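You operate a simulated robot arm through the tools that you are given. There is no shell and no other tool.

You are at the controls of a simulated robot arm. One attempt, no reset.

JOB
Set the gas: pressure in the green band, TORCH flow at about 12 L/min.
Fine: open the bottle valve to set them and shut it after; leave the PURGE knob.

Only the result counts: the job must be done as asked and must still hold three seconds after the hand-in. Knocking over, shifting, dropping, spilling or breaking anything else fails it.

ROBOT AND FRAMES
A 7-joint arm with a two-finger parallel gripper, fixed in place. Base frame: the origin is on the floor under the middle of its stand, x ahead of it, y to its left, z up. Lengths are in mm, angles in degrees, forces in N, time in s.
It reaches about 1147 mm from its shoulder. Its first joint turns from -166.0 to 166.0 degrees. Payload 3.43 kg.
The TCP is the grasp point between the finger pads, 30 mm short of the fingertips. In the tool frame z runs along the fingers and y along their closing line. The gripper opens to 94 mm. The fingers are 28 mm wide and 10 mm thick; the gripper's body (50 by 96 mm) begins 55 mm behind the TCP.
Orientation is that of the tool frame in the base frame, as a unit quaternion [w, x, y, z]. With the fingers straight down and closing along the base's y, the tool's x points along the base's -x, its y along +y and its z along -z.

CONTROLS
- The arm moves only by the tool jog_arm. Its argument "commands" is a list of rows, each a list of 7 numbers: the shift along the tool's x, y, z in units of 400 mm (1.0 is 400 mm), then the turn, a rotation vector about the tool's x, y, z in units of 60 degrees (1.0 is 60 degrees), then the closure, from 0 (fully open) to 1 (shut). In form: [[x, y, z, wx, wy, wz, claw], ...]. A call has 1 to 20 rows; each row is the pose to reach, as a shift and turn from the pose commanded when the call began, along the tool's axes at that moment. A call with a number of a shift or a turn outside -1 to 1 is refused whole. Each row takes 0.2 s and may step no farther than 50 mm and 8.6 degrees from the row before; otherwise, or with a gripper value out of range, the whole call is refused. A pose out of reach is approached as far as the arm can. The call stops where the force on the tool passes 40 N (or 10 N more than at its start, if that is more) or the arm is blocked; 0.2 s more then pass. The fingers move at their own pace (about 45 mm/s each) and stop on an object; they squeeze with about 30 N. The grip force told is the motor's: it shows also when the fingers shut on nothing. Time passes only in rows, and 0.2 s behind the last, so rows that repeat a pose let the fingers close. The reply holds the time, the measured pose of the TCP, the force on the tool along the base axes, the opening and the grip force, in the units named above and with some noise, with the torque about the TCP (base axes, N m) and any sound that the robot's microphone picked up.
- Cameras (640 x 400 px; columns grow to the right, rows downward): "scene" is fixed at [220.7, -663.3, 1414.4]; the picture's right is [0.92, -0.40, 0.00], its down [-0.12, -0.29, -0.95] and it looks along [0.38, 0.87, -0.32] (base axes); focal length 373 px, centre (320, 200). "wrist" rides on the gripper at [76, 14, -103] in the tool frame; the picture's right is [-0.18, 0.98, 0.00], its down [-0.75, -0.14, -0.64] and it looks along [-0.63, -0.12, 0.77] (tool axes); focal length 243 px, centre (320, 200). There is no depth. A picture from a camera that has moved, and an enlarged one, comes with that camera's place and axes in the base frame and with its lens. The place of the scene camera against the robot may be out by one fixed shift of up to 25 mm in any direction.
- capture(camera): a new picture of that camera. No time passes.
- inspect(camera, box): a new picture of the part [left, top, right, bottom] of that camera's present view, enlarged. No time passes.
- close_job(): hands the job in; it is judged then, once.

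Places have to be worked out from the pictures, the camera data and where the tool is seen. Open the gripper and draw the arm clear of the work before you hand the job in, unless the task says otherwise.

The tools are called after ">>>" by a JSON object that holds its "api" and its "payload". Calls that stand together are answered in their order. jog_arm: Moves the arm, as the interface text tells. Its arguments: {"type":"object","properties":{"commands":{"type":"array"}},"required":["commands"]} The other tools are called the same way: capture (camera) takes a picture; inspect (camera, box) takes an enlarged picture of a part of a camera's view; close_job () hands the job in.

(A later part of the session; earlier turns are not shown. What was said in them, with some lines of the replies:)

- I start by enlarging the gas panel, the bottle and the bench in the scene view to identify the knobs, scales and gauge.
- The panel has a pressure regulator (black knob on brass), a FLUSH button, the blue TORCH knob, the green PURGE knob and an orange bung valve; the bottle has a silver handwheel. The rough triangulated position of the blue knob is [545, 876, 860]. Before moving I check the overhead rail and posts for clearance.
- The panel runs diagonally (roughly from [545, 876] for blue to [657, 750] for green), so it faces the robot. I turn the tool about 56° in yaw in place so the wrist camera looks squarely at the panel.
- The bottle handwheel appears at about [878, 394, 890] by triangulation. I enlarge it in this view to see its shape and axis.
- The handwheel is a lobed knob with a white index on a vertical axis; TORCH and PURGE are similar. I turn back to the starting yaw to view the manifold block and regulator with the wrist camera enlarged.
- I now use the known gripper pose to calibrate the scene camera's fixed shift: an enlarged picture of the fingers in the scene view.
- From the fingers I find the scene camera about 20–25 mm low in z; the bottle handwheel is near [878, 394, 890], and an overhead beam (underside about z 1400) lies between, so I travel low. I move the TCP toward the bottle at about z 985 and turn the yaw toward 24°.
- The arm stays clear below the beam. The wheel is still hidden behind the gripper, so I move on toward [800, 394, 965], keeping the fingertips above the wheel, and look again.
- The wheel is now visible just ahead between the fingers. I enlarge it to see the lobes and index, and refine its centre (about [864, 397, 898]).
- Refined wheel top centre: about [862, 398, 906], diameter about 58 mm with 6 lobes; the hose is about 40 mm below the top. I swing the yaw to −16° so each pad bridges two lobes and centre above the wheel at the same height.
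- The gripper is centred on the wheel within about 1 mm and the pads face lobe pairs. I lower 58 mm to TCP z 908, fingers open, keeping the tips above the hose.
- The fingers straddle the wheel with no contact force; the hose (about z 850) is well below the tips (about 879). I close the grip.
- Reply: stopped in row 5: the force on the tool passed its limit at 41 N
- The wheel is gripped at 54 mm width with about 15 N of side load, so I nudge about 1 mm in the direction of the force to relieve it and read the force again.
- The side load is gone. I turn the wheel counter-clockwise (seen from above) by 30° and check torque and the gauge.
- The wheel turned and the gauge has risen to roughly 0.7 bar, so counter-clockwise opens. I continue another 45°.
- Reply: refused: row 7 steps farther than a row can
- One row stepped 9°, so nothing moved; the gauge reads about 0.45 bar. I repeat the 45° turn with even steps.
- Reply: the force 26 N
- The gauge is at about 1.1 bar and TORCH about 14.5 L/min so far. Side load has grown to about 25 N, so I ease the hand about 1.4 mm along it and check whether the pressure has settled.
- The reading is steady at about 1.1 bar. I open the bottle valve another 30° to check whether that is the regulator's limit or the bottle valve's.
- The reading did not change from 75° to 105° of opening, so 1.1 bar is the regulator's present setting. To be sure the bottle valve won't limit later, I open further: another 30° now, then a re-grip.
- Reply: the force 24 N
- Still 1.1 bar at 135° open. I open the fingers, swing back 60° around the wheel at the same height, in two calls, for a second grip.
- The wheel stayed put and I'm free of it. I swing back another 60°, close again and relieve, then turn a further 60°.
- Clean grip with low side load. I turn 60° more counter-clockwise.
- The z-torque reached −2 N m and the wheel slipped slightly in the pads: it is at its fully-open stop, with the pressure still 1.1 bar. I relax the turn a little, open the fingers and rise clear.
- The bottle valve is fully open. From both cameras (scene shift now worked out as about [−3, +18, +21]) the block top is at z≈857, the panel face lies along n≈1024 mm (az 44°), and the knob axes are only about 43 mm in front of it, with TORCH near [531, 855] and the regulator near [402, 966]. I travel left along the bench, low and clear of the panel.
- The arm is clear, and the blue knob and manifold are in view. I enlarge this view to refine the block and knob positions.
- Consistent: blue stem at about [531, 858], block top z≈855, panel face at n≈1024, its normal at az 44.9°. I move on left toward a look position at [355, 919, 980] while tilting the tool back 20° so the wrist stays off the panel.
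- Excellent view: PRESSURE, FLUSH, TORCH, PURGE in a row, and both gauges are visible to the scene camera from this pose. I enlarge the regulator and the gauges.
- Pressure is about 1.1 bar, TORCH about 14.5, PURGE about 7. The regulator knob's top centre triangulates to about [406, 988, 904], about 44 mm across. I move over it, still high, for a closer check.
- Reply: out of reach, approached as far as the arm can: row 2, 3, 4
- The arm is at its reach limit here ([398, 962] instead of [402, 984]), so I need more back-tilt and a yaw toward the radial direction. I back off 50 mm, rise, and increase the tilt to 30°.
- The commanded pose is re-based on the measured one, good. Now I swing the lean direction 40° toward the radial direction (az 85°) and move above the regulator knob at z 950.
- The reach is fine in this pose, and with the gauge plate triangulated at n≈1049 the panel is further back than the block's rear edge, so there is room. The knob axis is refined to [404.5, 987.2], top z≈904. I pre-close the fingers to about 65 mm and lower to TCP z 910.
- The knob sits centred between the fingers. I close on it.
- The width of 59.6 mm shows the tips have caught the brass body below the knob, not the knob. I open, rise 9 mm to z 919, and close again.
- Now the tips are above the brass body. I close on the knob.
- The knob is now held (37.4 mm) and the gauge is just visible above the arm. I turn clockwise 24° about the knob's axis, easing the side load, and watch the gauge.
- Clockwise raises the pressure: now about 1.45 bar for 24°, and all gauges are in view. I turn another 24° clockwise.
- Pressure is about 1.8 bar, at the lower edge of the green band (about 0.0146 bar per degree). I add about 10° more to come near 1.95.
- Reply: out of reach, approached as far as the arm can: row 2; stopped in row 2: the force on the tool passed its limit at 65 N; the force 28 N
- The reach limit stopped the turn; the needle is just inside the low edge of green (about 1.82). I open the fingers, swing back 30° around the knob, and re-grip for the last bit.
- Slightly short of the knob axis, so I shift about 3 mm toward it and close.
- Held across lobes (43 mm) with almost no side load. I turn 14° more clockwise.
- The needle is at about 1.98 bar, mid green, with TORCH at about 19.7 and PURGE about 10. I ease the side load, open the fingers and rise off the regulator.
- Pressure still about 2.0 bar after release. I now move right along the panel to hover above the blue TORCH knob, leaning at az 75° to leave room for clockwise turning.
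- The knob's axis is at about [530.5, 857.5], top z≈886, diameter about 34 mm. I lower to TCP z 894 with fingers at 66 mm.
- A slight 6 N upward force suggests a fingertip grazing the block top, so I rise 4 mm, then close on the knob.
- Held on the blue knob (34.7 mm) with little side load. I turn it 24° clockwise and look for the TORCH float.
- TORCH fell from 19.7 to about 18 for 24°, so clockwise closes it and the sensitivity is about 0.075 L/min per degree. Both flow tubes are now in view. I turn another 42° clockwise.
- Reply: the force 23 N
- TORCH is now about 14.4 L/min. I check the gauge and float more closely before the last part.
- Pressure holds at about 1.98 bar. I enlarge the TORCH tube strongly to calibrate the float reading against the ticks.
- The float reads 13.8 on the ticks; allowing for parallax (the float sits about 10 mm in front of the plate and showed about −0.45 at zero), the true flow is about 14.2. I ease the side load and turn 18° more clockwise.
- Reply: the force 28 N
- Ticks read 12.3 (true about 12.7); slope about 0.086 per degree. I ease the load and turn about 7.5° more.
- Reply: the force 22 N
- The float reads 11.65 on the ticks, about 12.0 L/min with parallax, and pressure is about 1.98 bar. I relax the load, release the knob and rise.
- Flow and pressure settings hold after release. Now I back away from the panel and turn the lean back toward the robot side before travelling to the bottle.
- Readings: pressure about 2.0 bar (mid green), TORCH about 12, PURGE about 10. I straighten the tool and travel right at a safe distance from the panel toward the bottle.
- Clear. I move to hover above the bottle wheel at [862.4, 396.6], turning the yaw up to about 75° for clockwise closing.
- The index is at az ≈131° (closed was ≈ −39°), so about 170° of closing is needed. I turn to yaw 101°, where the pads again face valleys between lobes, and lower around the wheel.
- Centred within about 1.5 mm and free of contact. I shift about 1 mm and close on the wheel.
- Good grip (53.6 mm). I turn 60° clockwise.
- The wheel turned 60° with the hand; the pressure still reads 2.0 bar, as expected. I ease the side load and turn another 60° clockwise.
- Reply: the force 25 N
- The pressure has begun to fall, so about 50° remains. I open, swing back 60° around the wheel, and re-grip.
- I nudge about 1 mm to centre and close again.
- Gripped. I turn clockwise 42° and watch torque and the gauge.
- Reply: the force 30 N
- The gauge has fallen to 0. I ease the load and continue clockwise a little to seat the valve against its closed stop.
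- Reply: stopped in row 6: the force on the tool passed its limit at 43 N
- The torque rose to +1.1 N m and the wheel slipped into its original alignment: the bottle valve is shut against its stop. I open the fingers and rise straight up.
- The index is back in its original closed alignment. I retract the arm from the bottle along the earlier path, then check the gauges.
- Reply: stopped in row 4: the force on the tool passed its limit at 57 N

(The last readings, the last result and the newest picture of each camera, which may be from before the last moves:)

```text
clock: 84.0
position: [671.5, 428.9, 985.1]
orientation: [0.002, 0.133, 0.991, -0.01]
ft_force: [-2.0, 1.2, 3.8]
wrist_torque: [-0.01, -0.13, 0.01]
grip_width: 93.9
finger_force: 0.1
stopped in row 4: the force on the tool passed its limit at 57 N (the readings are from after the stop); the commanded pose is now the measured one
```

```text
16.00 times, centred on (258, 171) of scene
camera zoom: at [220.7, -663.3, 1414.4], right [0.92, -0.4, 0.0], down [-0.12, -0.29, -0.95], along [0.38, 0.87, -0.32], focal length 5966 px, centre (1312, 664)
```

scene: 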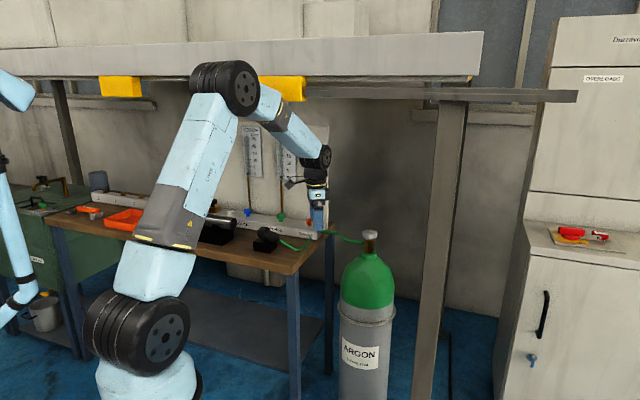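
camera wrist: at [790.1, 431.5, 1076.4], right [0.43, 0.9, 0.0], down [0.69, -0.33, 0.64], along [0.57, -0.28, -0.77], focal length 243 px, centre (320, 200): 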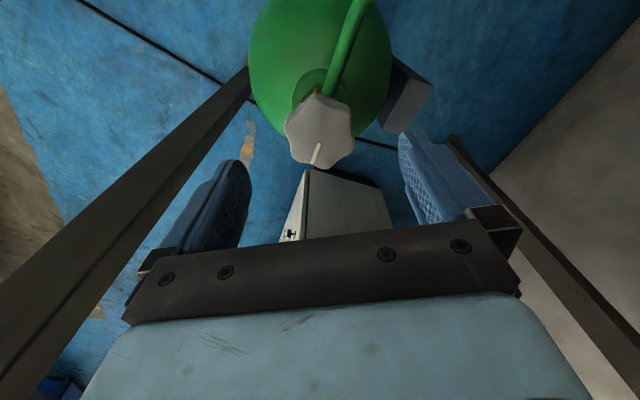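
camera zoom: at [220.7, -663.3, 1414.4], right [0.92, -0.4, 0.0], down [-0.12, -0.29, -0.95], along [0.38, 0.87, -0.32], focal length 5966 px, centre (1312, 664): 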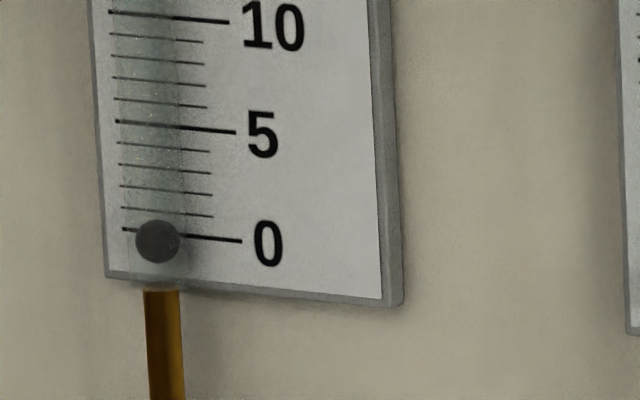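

The stop at 57 N was unexpected: something was met on the retreat. I stay still and look carefully at the arm, the gripper surroundings and the overhead block before moving.

>>> {"api": "capture", "payload": {"camera": "wrist"}}

>>> {"api": "inspect", "payload": {"camera": "scene", "box": [170, 40, 370, 260]}}

>>> {"api": "inspect", "payload": {"camera": "scene", "box": [240, 60, 340, 130]}}

>>> {"api": "inspect", "payload": {"camera": "scene", "box": [0, 50, 130, 400]}}

```text
taken
camera wrist: at [600.4, 465.6, 1086.0], right [0.44, 0.9, -0.02], down [0.69, -0.32, 0.65], along [0.58, -0.3, -0.76], focal length 243 px, centre (320, 200)
```

wrist: 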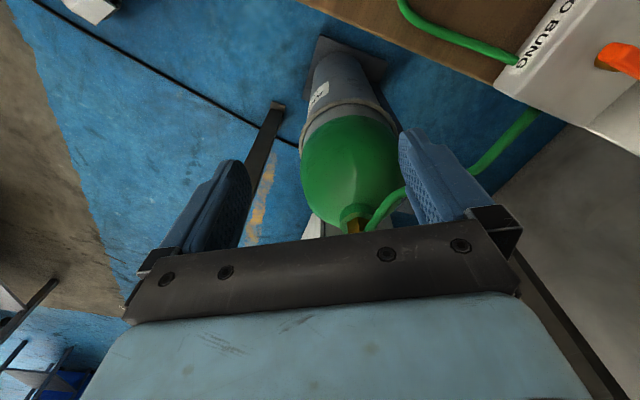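

```text
1.82 times, centred on (270, 150) of scene
camera zoom: at [220.7, -663.3, 1414.4], right [0.92, -0.4, 0.0], down [-0.12, -0.29, -0.95], along [0.38, 0.87, -0.32], focal length 678 px, centre (411, 291)
```

zoom: 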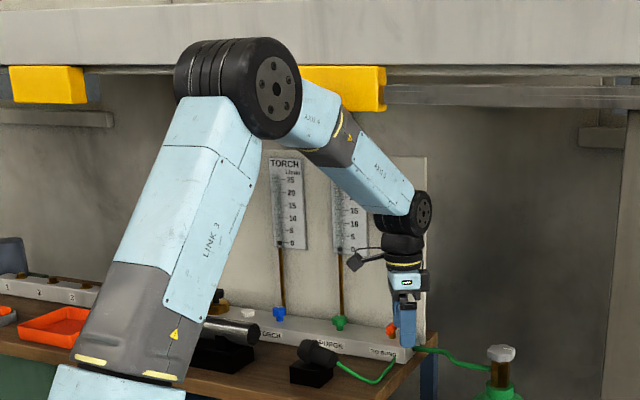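

```text
5.71 times, centred on (290, 95) of scene
camera zoom: at [220.7, -663.3, 1414.4], right [0.92, -0.4, 0.0], down [-0.12, -0.29, -0.95], along [0.38, 0.87, -0.32], focal length 2131 px, centre (491, 800)
```

zoom: 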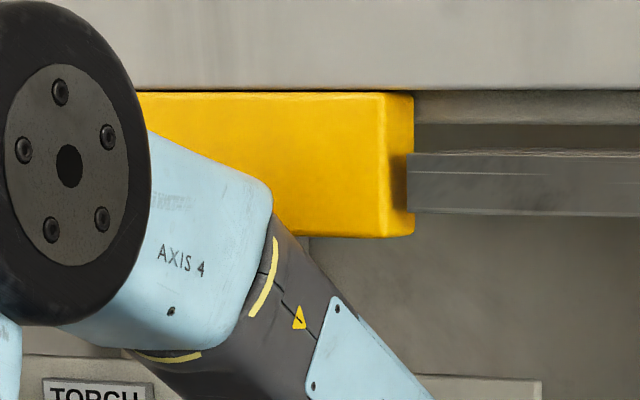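

```text
1.14 times, centred on (65, 225) of scene
camera zoom: at [220.7, -663.3, 1414.4], right [0.92, -0.4, 0.0], down [-0.12, -0.29, -0.95], along [0.38, 0.87, -0.32], focal length 426 px, centre (611, 171)
```

zoom: 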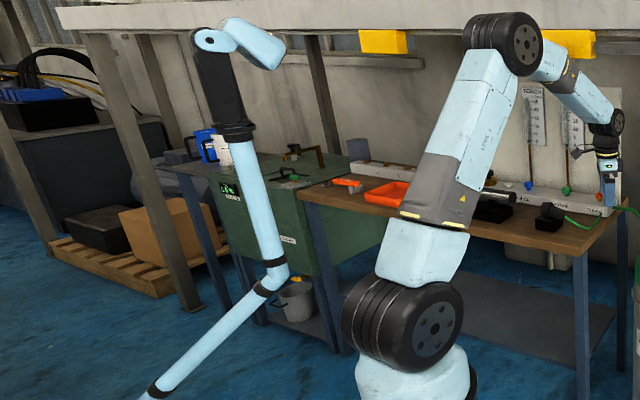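

Nothing near the gripper looks touched or displaced; the likely contact is the forearm near the yellow overhead bumper, with this yaw. I first step back outward about 30 mm and 10 mm down, then turn to the yaw of 24° used on the clean approach.

>>> {"api": "jog_arm", "payload": {"commands": [[-0.025, -0.001, 0.008, 0, 0, 0, 0], [-0.05, -0.002, 0.017, 0, 0, 0, 0], [-0.0747, -0.003, 0.025, 0, 0, 0, 0], [-0.0747, -0.003, 0.025, 0, 0, -0.1, 0], [-0.0747, -0.003, 0.025, 0, 0, -0.2, 0], [-0.0747, -0.003, 0.025, 0, 0, -0.3, 0], [-0.0747, -0.003, 0.025, 0, 0, -0.4, 0], [-0.0747, -0.003, 0.025, 0, 0, -0.5, 0], [-0.0747, -0.003, 0.025, 0, 0, -0.6, 0], [-0.0747, -0.003, 0.025, 0, 0, -0.655, 0], [-0.0747, -0.003, 0.025, 0, 0, -0.655, 0]]}}

>>> {"api": "capture", "payload": {"camera": "scene"}}

>>> {"api": "inspect", "payload": {"camera": "scene", "box": [170, 40, 370, 260]}}

```text
clock: 86.3
position: [723.4, 411.3, 958.5]
orientation: [-0.014, -0.202, 0.979, -0.01]
ft_force: [0.3, 0.7, -0.1]
wrist_torque: [0.01, -0.01, 0.01]
grip_width: 94.0
finger_force: 0.1
```

```text
taken
```

scene: 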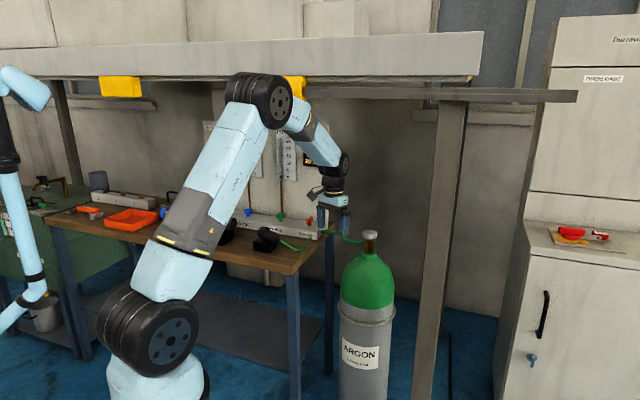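

```text
1.82 times, centred on (270, 150) of scene
camera zoom: at [220.7, -663.3, 1414.4], right [0.92, -0.4, 0.0], down [-0.12, -0.29, -0.95], along [0.38, 0.87, -0.32], focal length 678 px, centre (411, 291)
```

zoom: 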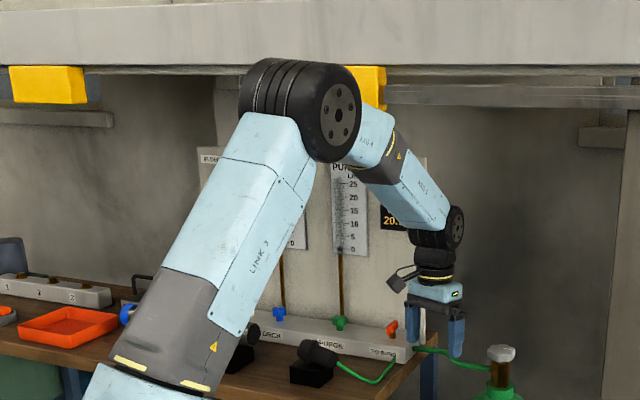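

Free now, at the clean-approach yaw. In the picture taken at the stop, the light-blue arm at the far left looked displaced; I take the same enlarged view now to compare, without moving.

>>> {"api": "inspect", "payload": {"camera": "scene", "box": [0, 50, 130, 400]}}

>>> {"api": "inspect", "payload": {"camera": "scene", "box": [0, 200, 240, 400]}}

>>> {"api": "inspect", "payload": {"camera": "scene", "box": [195, 115, 335, 245]}}

```text
1.14 times, centred on (65, 225) of scene
camera zoom: at [220.7, -663.3, 1414.4], right [0.92, -0.4, 0.0], down [-0.12, -0.29, -0.95], along [0.38, 0.87, -0.32], focal length 426 px, centre (611, 171)
```

zoom: 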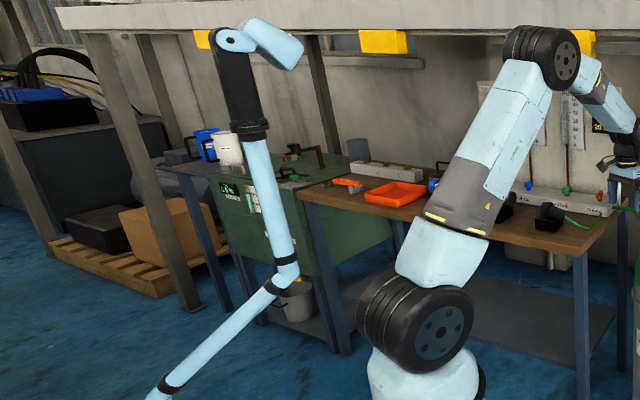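

```text
2.00 times, centred on (120, 300) of scene
camera zoom: at [220.7, -663.3, 1414.4], right [0.92, -0.4, 0.0], down [-0.12, -0.29, -0.95], along [0.38, 0.87, -0.32], focal length 746 px, centre (720, 0)
```

zoom: 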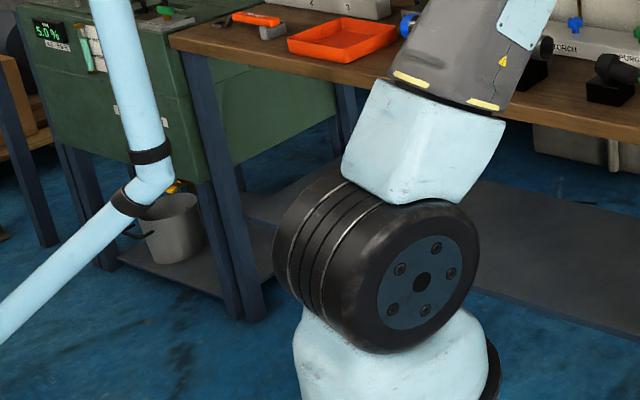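

```text
3.08 times, centred on (265, 180) of scene
camera zoom: at [220.7, -663.3, 1414.4], right [0.92, -0.4, 0.0], down [-0.12, -0.29, -0.95], along [0.38, 0.87, -0.32], focal length 1147 px, centre (489, 262)
```

zoom: 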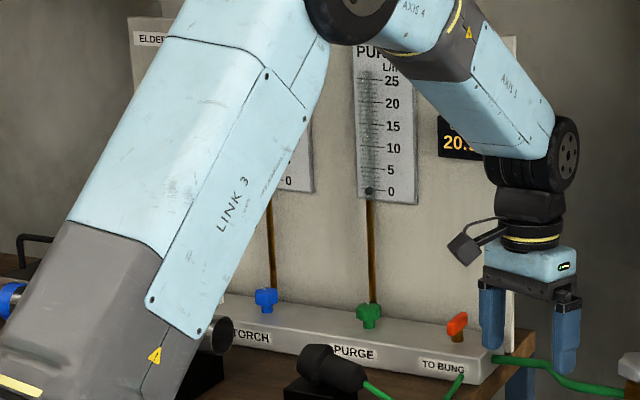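

Comparing the views: at the stop my own base had been leaning back about 1.5° (the pose readings show the same) and has now returned, so the forearm had pressed on the overhead bumper; nothing on the bench, panel or bottle has moved. I retreat by the other, already proven route: left at long reach, slowly, levelling the tool.

>>> {"api": "jog_arm", "payload": {"commands": [[-0.0137, 0.061, -0.0005, -0.0027, -0.006, -0.066, 0], [-0.0275, 0.123, -0.001, -0.0053, -0.012, -0.132, 0], [-0.0412, 0.184, -0.0016, -0.008, -0.018, -0.198, 0], [-0.055, 0.246, -0.0021, -0.0106, -0.024, -0.264, 0], [-0.0687, 0.307, -0.0027, -0.0133, -0.03, -0.33, 0], [-0.0687, 0.307, -0.0027, -0.0133, -0.03, -0.33, 0]]}}

>>> {"api": "capture", "payload": {"camera": "scene"}}

```text
clock: 87.8
position: [700.0, 535.2, 957.2]
orientation: [-0.001, -0.367, 0.93, 0.002]
ft_force: [-0.7, 0.6, -0.1]
wrist_torque: [-0.01, -0.01, -0.05]
grip_width: 93.9
finger_force: 0.2
```

```text
taken
```

scene: 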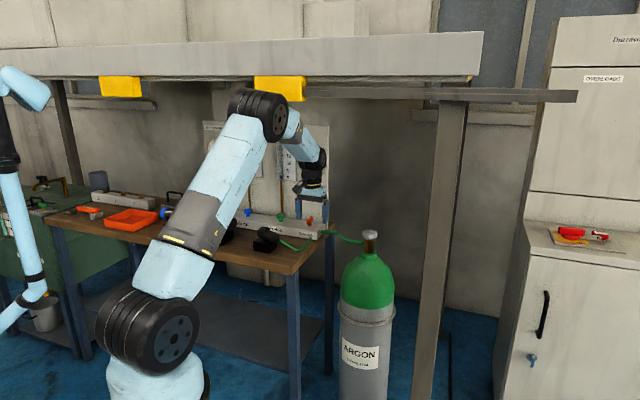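

Level and free. I continue left along the earlier route to [480, 720, 955], slowly.

>>> {"api": "jog_arm", "payload": {"commands": [[0.009, 0.0714, 0.001, 0, 0, 0, 0], [0.0171, 0.1427, 0.002, 0, 0, 0, 0], [0.0257, 0.2141, 0.003, 0, 0, 0, 0], [0.0342, 0.2854, 0.004, 0, 0, 0, 0], [0.0428, 0.3568, 0.005, 0, 0, 0, 0], [0.0513, 0.4281, 0.005, 0, 0, 0, 0], [0.0599, 0.4995, 0.005, 0, 0, 0, 0], [0.0684, 0.5708, 0.005, 0, 0, 0, 0], [0.077, 0.6422, 0.005, 0, 0, 0, 0], [0.0855, 0.7135, 0.005, 0, 0, 0, 0], [0.0855, 0.7135, 0.005, 0, 0, 0, 0]]}}

>>> {"api": "capture", "payload": {"camera": "scene"}}

```text
clock: 90.2
position: [482.6, 720.5, 955.7]
orientation: [-0.001, -0.366, 0.93, 0.002]
ft_force: [-0.5, -0.7, 0.2]
wrist_torque: [0.02, -0.03, -0.02]
grip_width: 94.0
finger_force: 0.0
```

```text
taken
```

scene: 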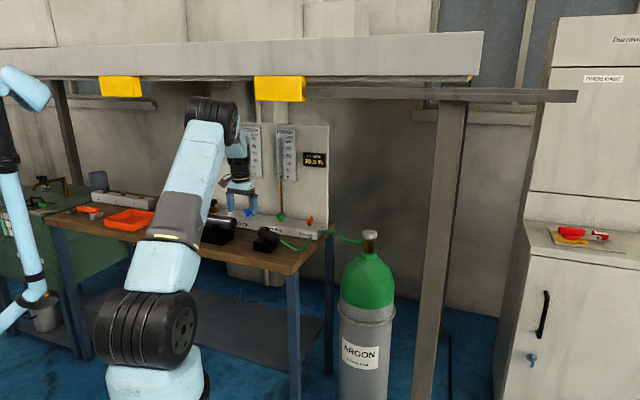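

Free of contact. Now I withdraw toward the robot at this azimuth (between the bumpers), slowly, to about [400, 600, 985].

>>> {"api": "jog_arm", "payload": {"commands": [[0.06, -0.013, -0.012, 0, 0, 0, 0], [0.119, -0.026, -0.024, 0, 0, 0, 0], [0.178, -0.04, -0.036, 0, 0, 0, 0], [0.238, -0.053, -0.048, 0, 0, 0, 0], [0.297, -0.066, -0.06, 0, 0, 0, 0], [0.3566, -0.079, -0.0725, 0, 0, 0, 0], [0.3566, -0.079, -0.0725, 0, 0, 0, 0]]}}

>>> {"api": "capture", "payload": {"camera": "scene"}}

```text
clock: 91.8
position: [397.9, 599.3, 985.0]
orientation: [-0.001, -0.368, 0.93, 0.003]
ft_force: [0.3, -0.9, -0.4]
wrist_torque: [0.0, -0.02, -0.01]
grip_width: 94.0
finger_force: 0.0
```

```text
taken
```

scene: 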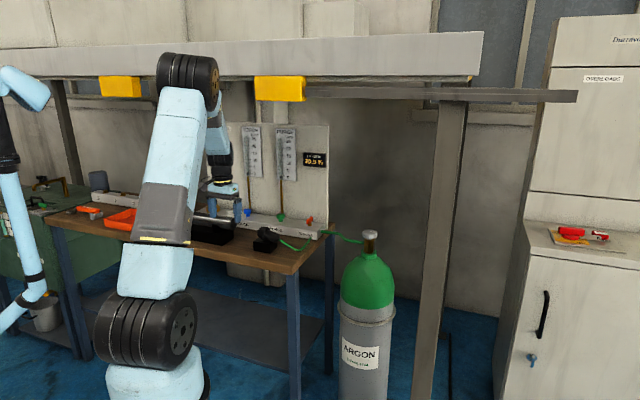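

Still free. I go the rest of the way back to near the start position.

>>> {"api": "jog_arm", "payload": {"commands": [[0.052, -0.008, -0.023, 0, 0, 0, 0], [0.105, -0.017, -0.047, 0, 0, 0, 0], [0.157, -0.025, -0.07, 0, 0, 0, 0], [0.209, -0.034, -0.094, 0, 0, 0, 0], [0.262, -0.042, -0.117, 0, 0, 0, 0], [0.314, -0.05, -0.141, 0, 0, 0, 0], [0.366, -0.059, -0.164, 0, 0, 0, 0], [0.4188, -0.067, -0.1875, 0, 0, 0, 0], [0.4188, -0.067, -0.1875, 0, 0, 0, 0]]}}

>>> {"api": "capture", "payload": {"camera": "scene"}}

>>> {"api": "inspect", "payload": {"camera": "scene", "box": [190, 110, 350, 260]}}

>>> {"api": "inspect", "payload": {"camera": "scene", "box": [220, 190, 320, 250]}}

>>> {"api": "inspect", "payload": {"camera": "scene", "box": [340, 215, 400, 260]}}

```text
clock: 93.8
position: [292.1, 465.6, 1059.3]
orientation: [-0.001, -0.367, 0.93, 0.003]
ft_force: [0.1, 0.3, 0.2]
wrist_torque: [0.02, 0.0, -0.03]
grip_width: 94.2
finger_force: 0.0
```

```text
taken
```

scene: 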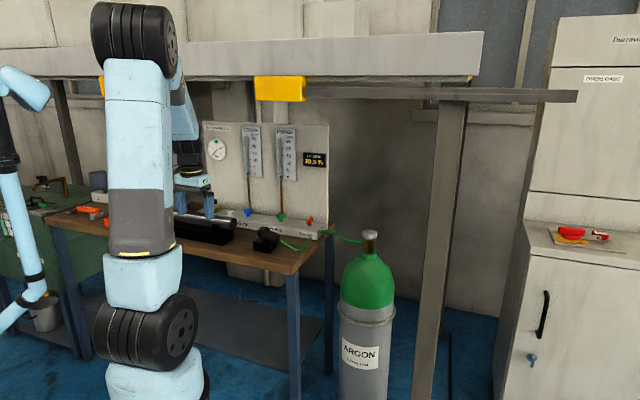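

```text
2.67 times, centred on (270, 185) of scene
camera zoom: at [220.7, -663.3, 1414.4], right [0.92, -0.4, 0.0], down [-0.12, -0.29, -0.95], along [0.38, 0.87, -0.32], focal length 994 px, centre (453, 240)
```

zoom: 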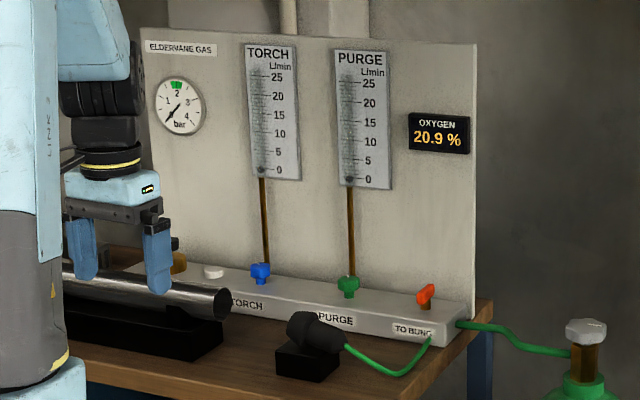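

```text
6.40 times, centred on (270, 220) of scene
camera zoom: at [220.7, -663.3, 1414.4], right [0.92, -0.4, 0.0], down [-0.12, -0.29, -0.95], along [0.38, 0.87, -0.32], focal length 2387 px, centre (640, 72)
```

zoom: 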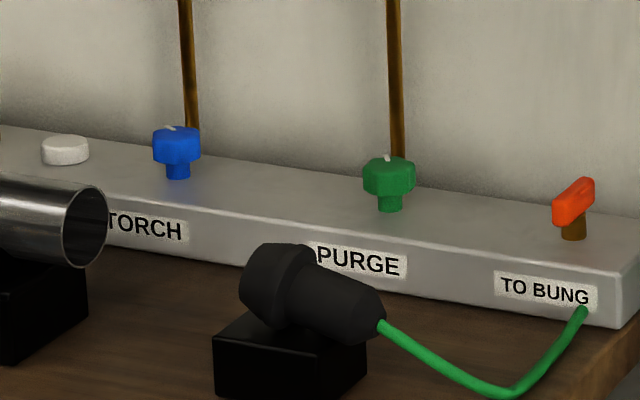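

```text
8.89 times, centred on (370, 238) of scene
camera zoom: at [220.7, -663.3, 1414.4], right [0.92, -0.4, 0.0], down [-0.12, -0.29, -0.95], along [0.38, 0.87, -0.32], focal length 3315 px, centre (-124, -133)
```

zoom: 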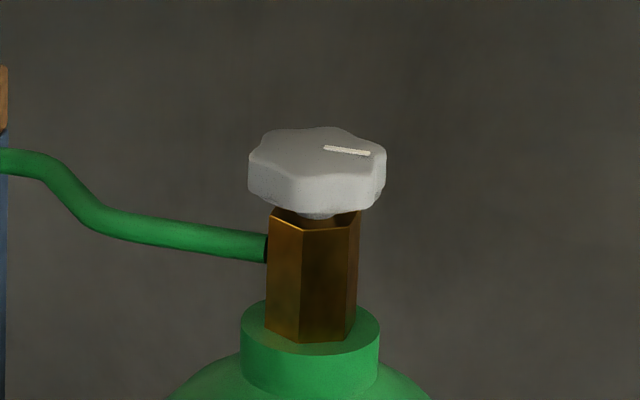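

All indicators check out: the bottle wheel is back at its original closed mark with the gauge and floats at zero, and PURGE, the bung lever, FLUSH, torch, tube and hoses are unchanged. The regulator was left at about 1.98 bar (mid green) and TORCH at about 12 L/min with parallax allowed for. The gripper is open and clear, so I hand in.

>>> {"api": "close_job", "payload": {}}

```text
The job is handed in.
```

I set the gas as asked, shut the bottle valve and handed the job in. One thing went wrong: the arm ran into something while I was withdrawing it.

- **Pressure:** I turned the regulator up from about 1.1 bar to about 1.98 bar, in the middle of the green band.
- **TORCH flow:** I turned the knob down to about 12 L/min. The float read 11.65 on the scale. I added about 0.35 because the camera sees the float slightly low, which matches how it sat at zero flow.
- **Bottle valve:** I opened it fully to set the gas, then turned it back against its closed stop. The gauge fell to 0, both floats dropped to 0, and its mark is back where it started.
- **PURGE knob:** I did not touch it. Its flow rose from about 7 to about 10 L/min because the pressure is higher.
- **Regulator grip:** My first attempt closed on the brass body under the regulator knob. I released it and gripped the knob instead, and saw no effect on the setting.

**Collision:** while the arm was withdrawing from the bottle, the force limit stopped it at 57 N. The pose readings suggest the robot's base leaned back about 1.5° and then recovered. Most likely the forearm pressed on the yellow bumper under the overhead beam, though no camera showed the contact. I backed off and took a different route. In the later pictures, nothing on the bench, panel, bottle or overhead beam looked moved.

The arm is back near its starting position with the gripper open.
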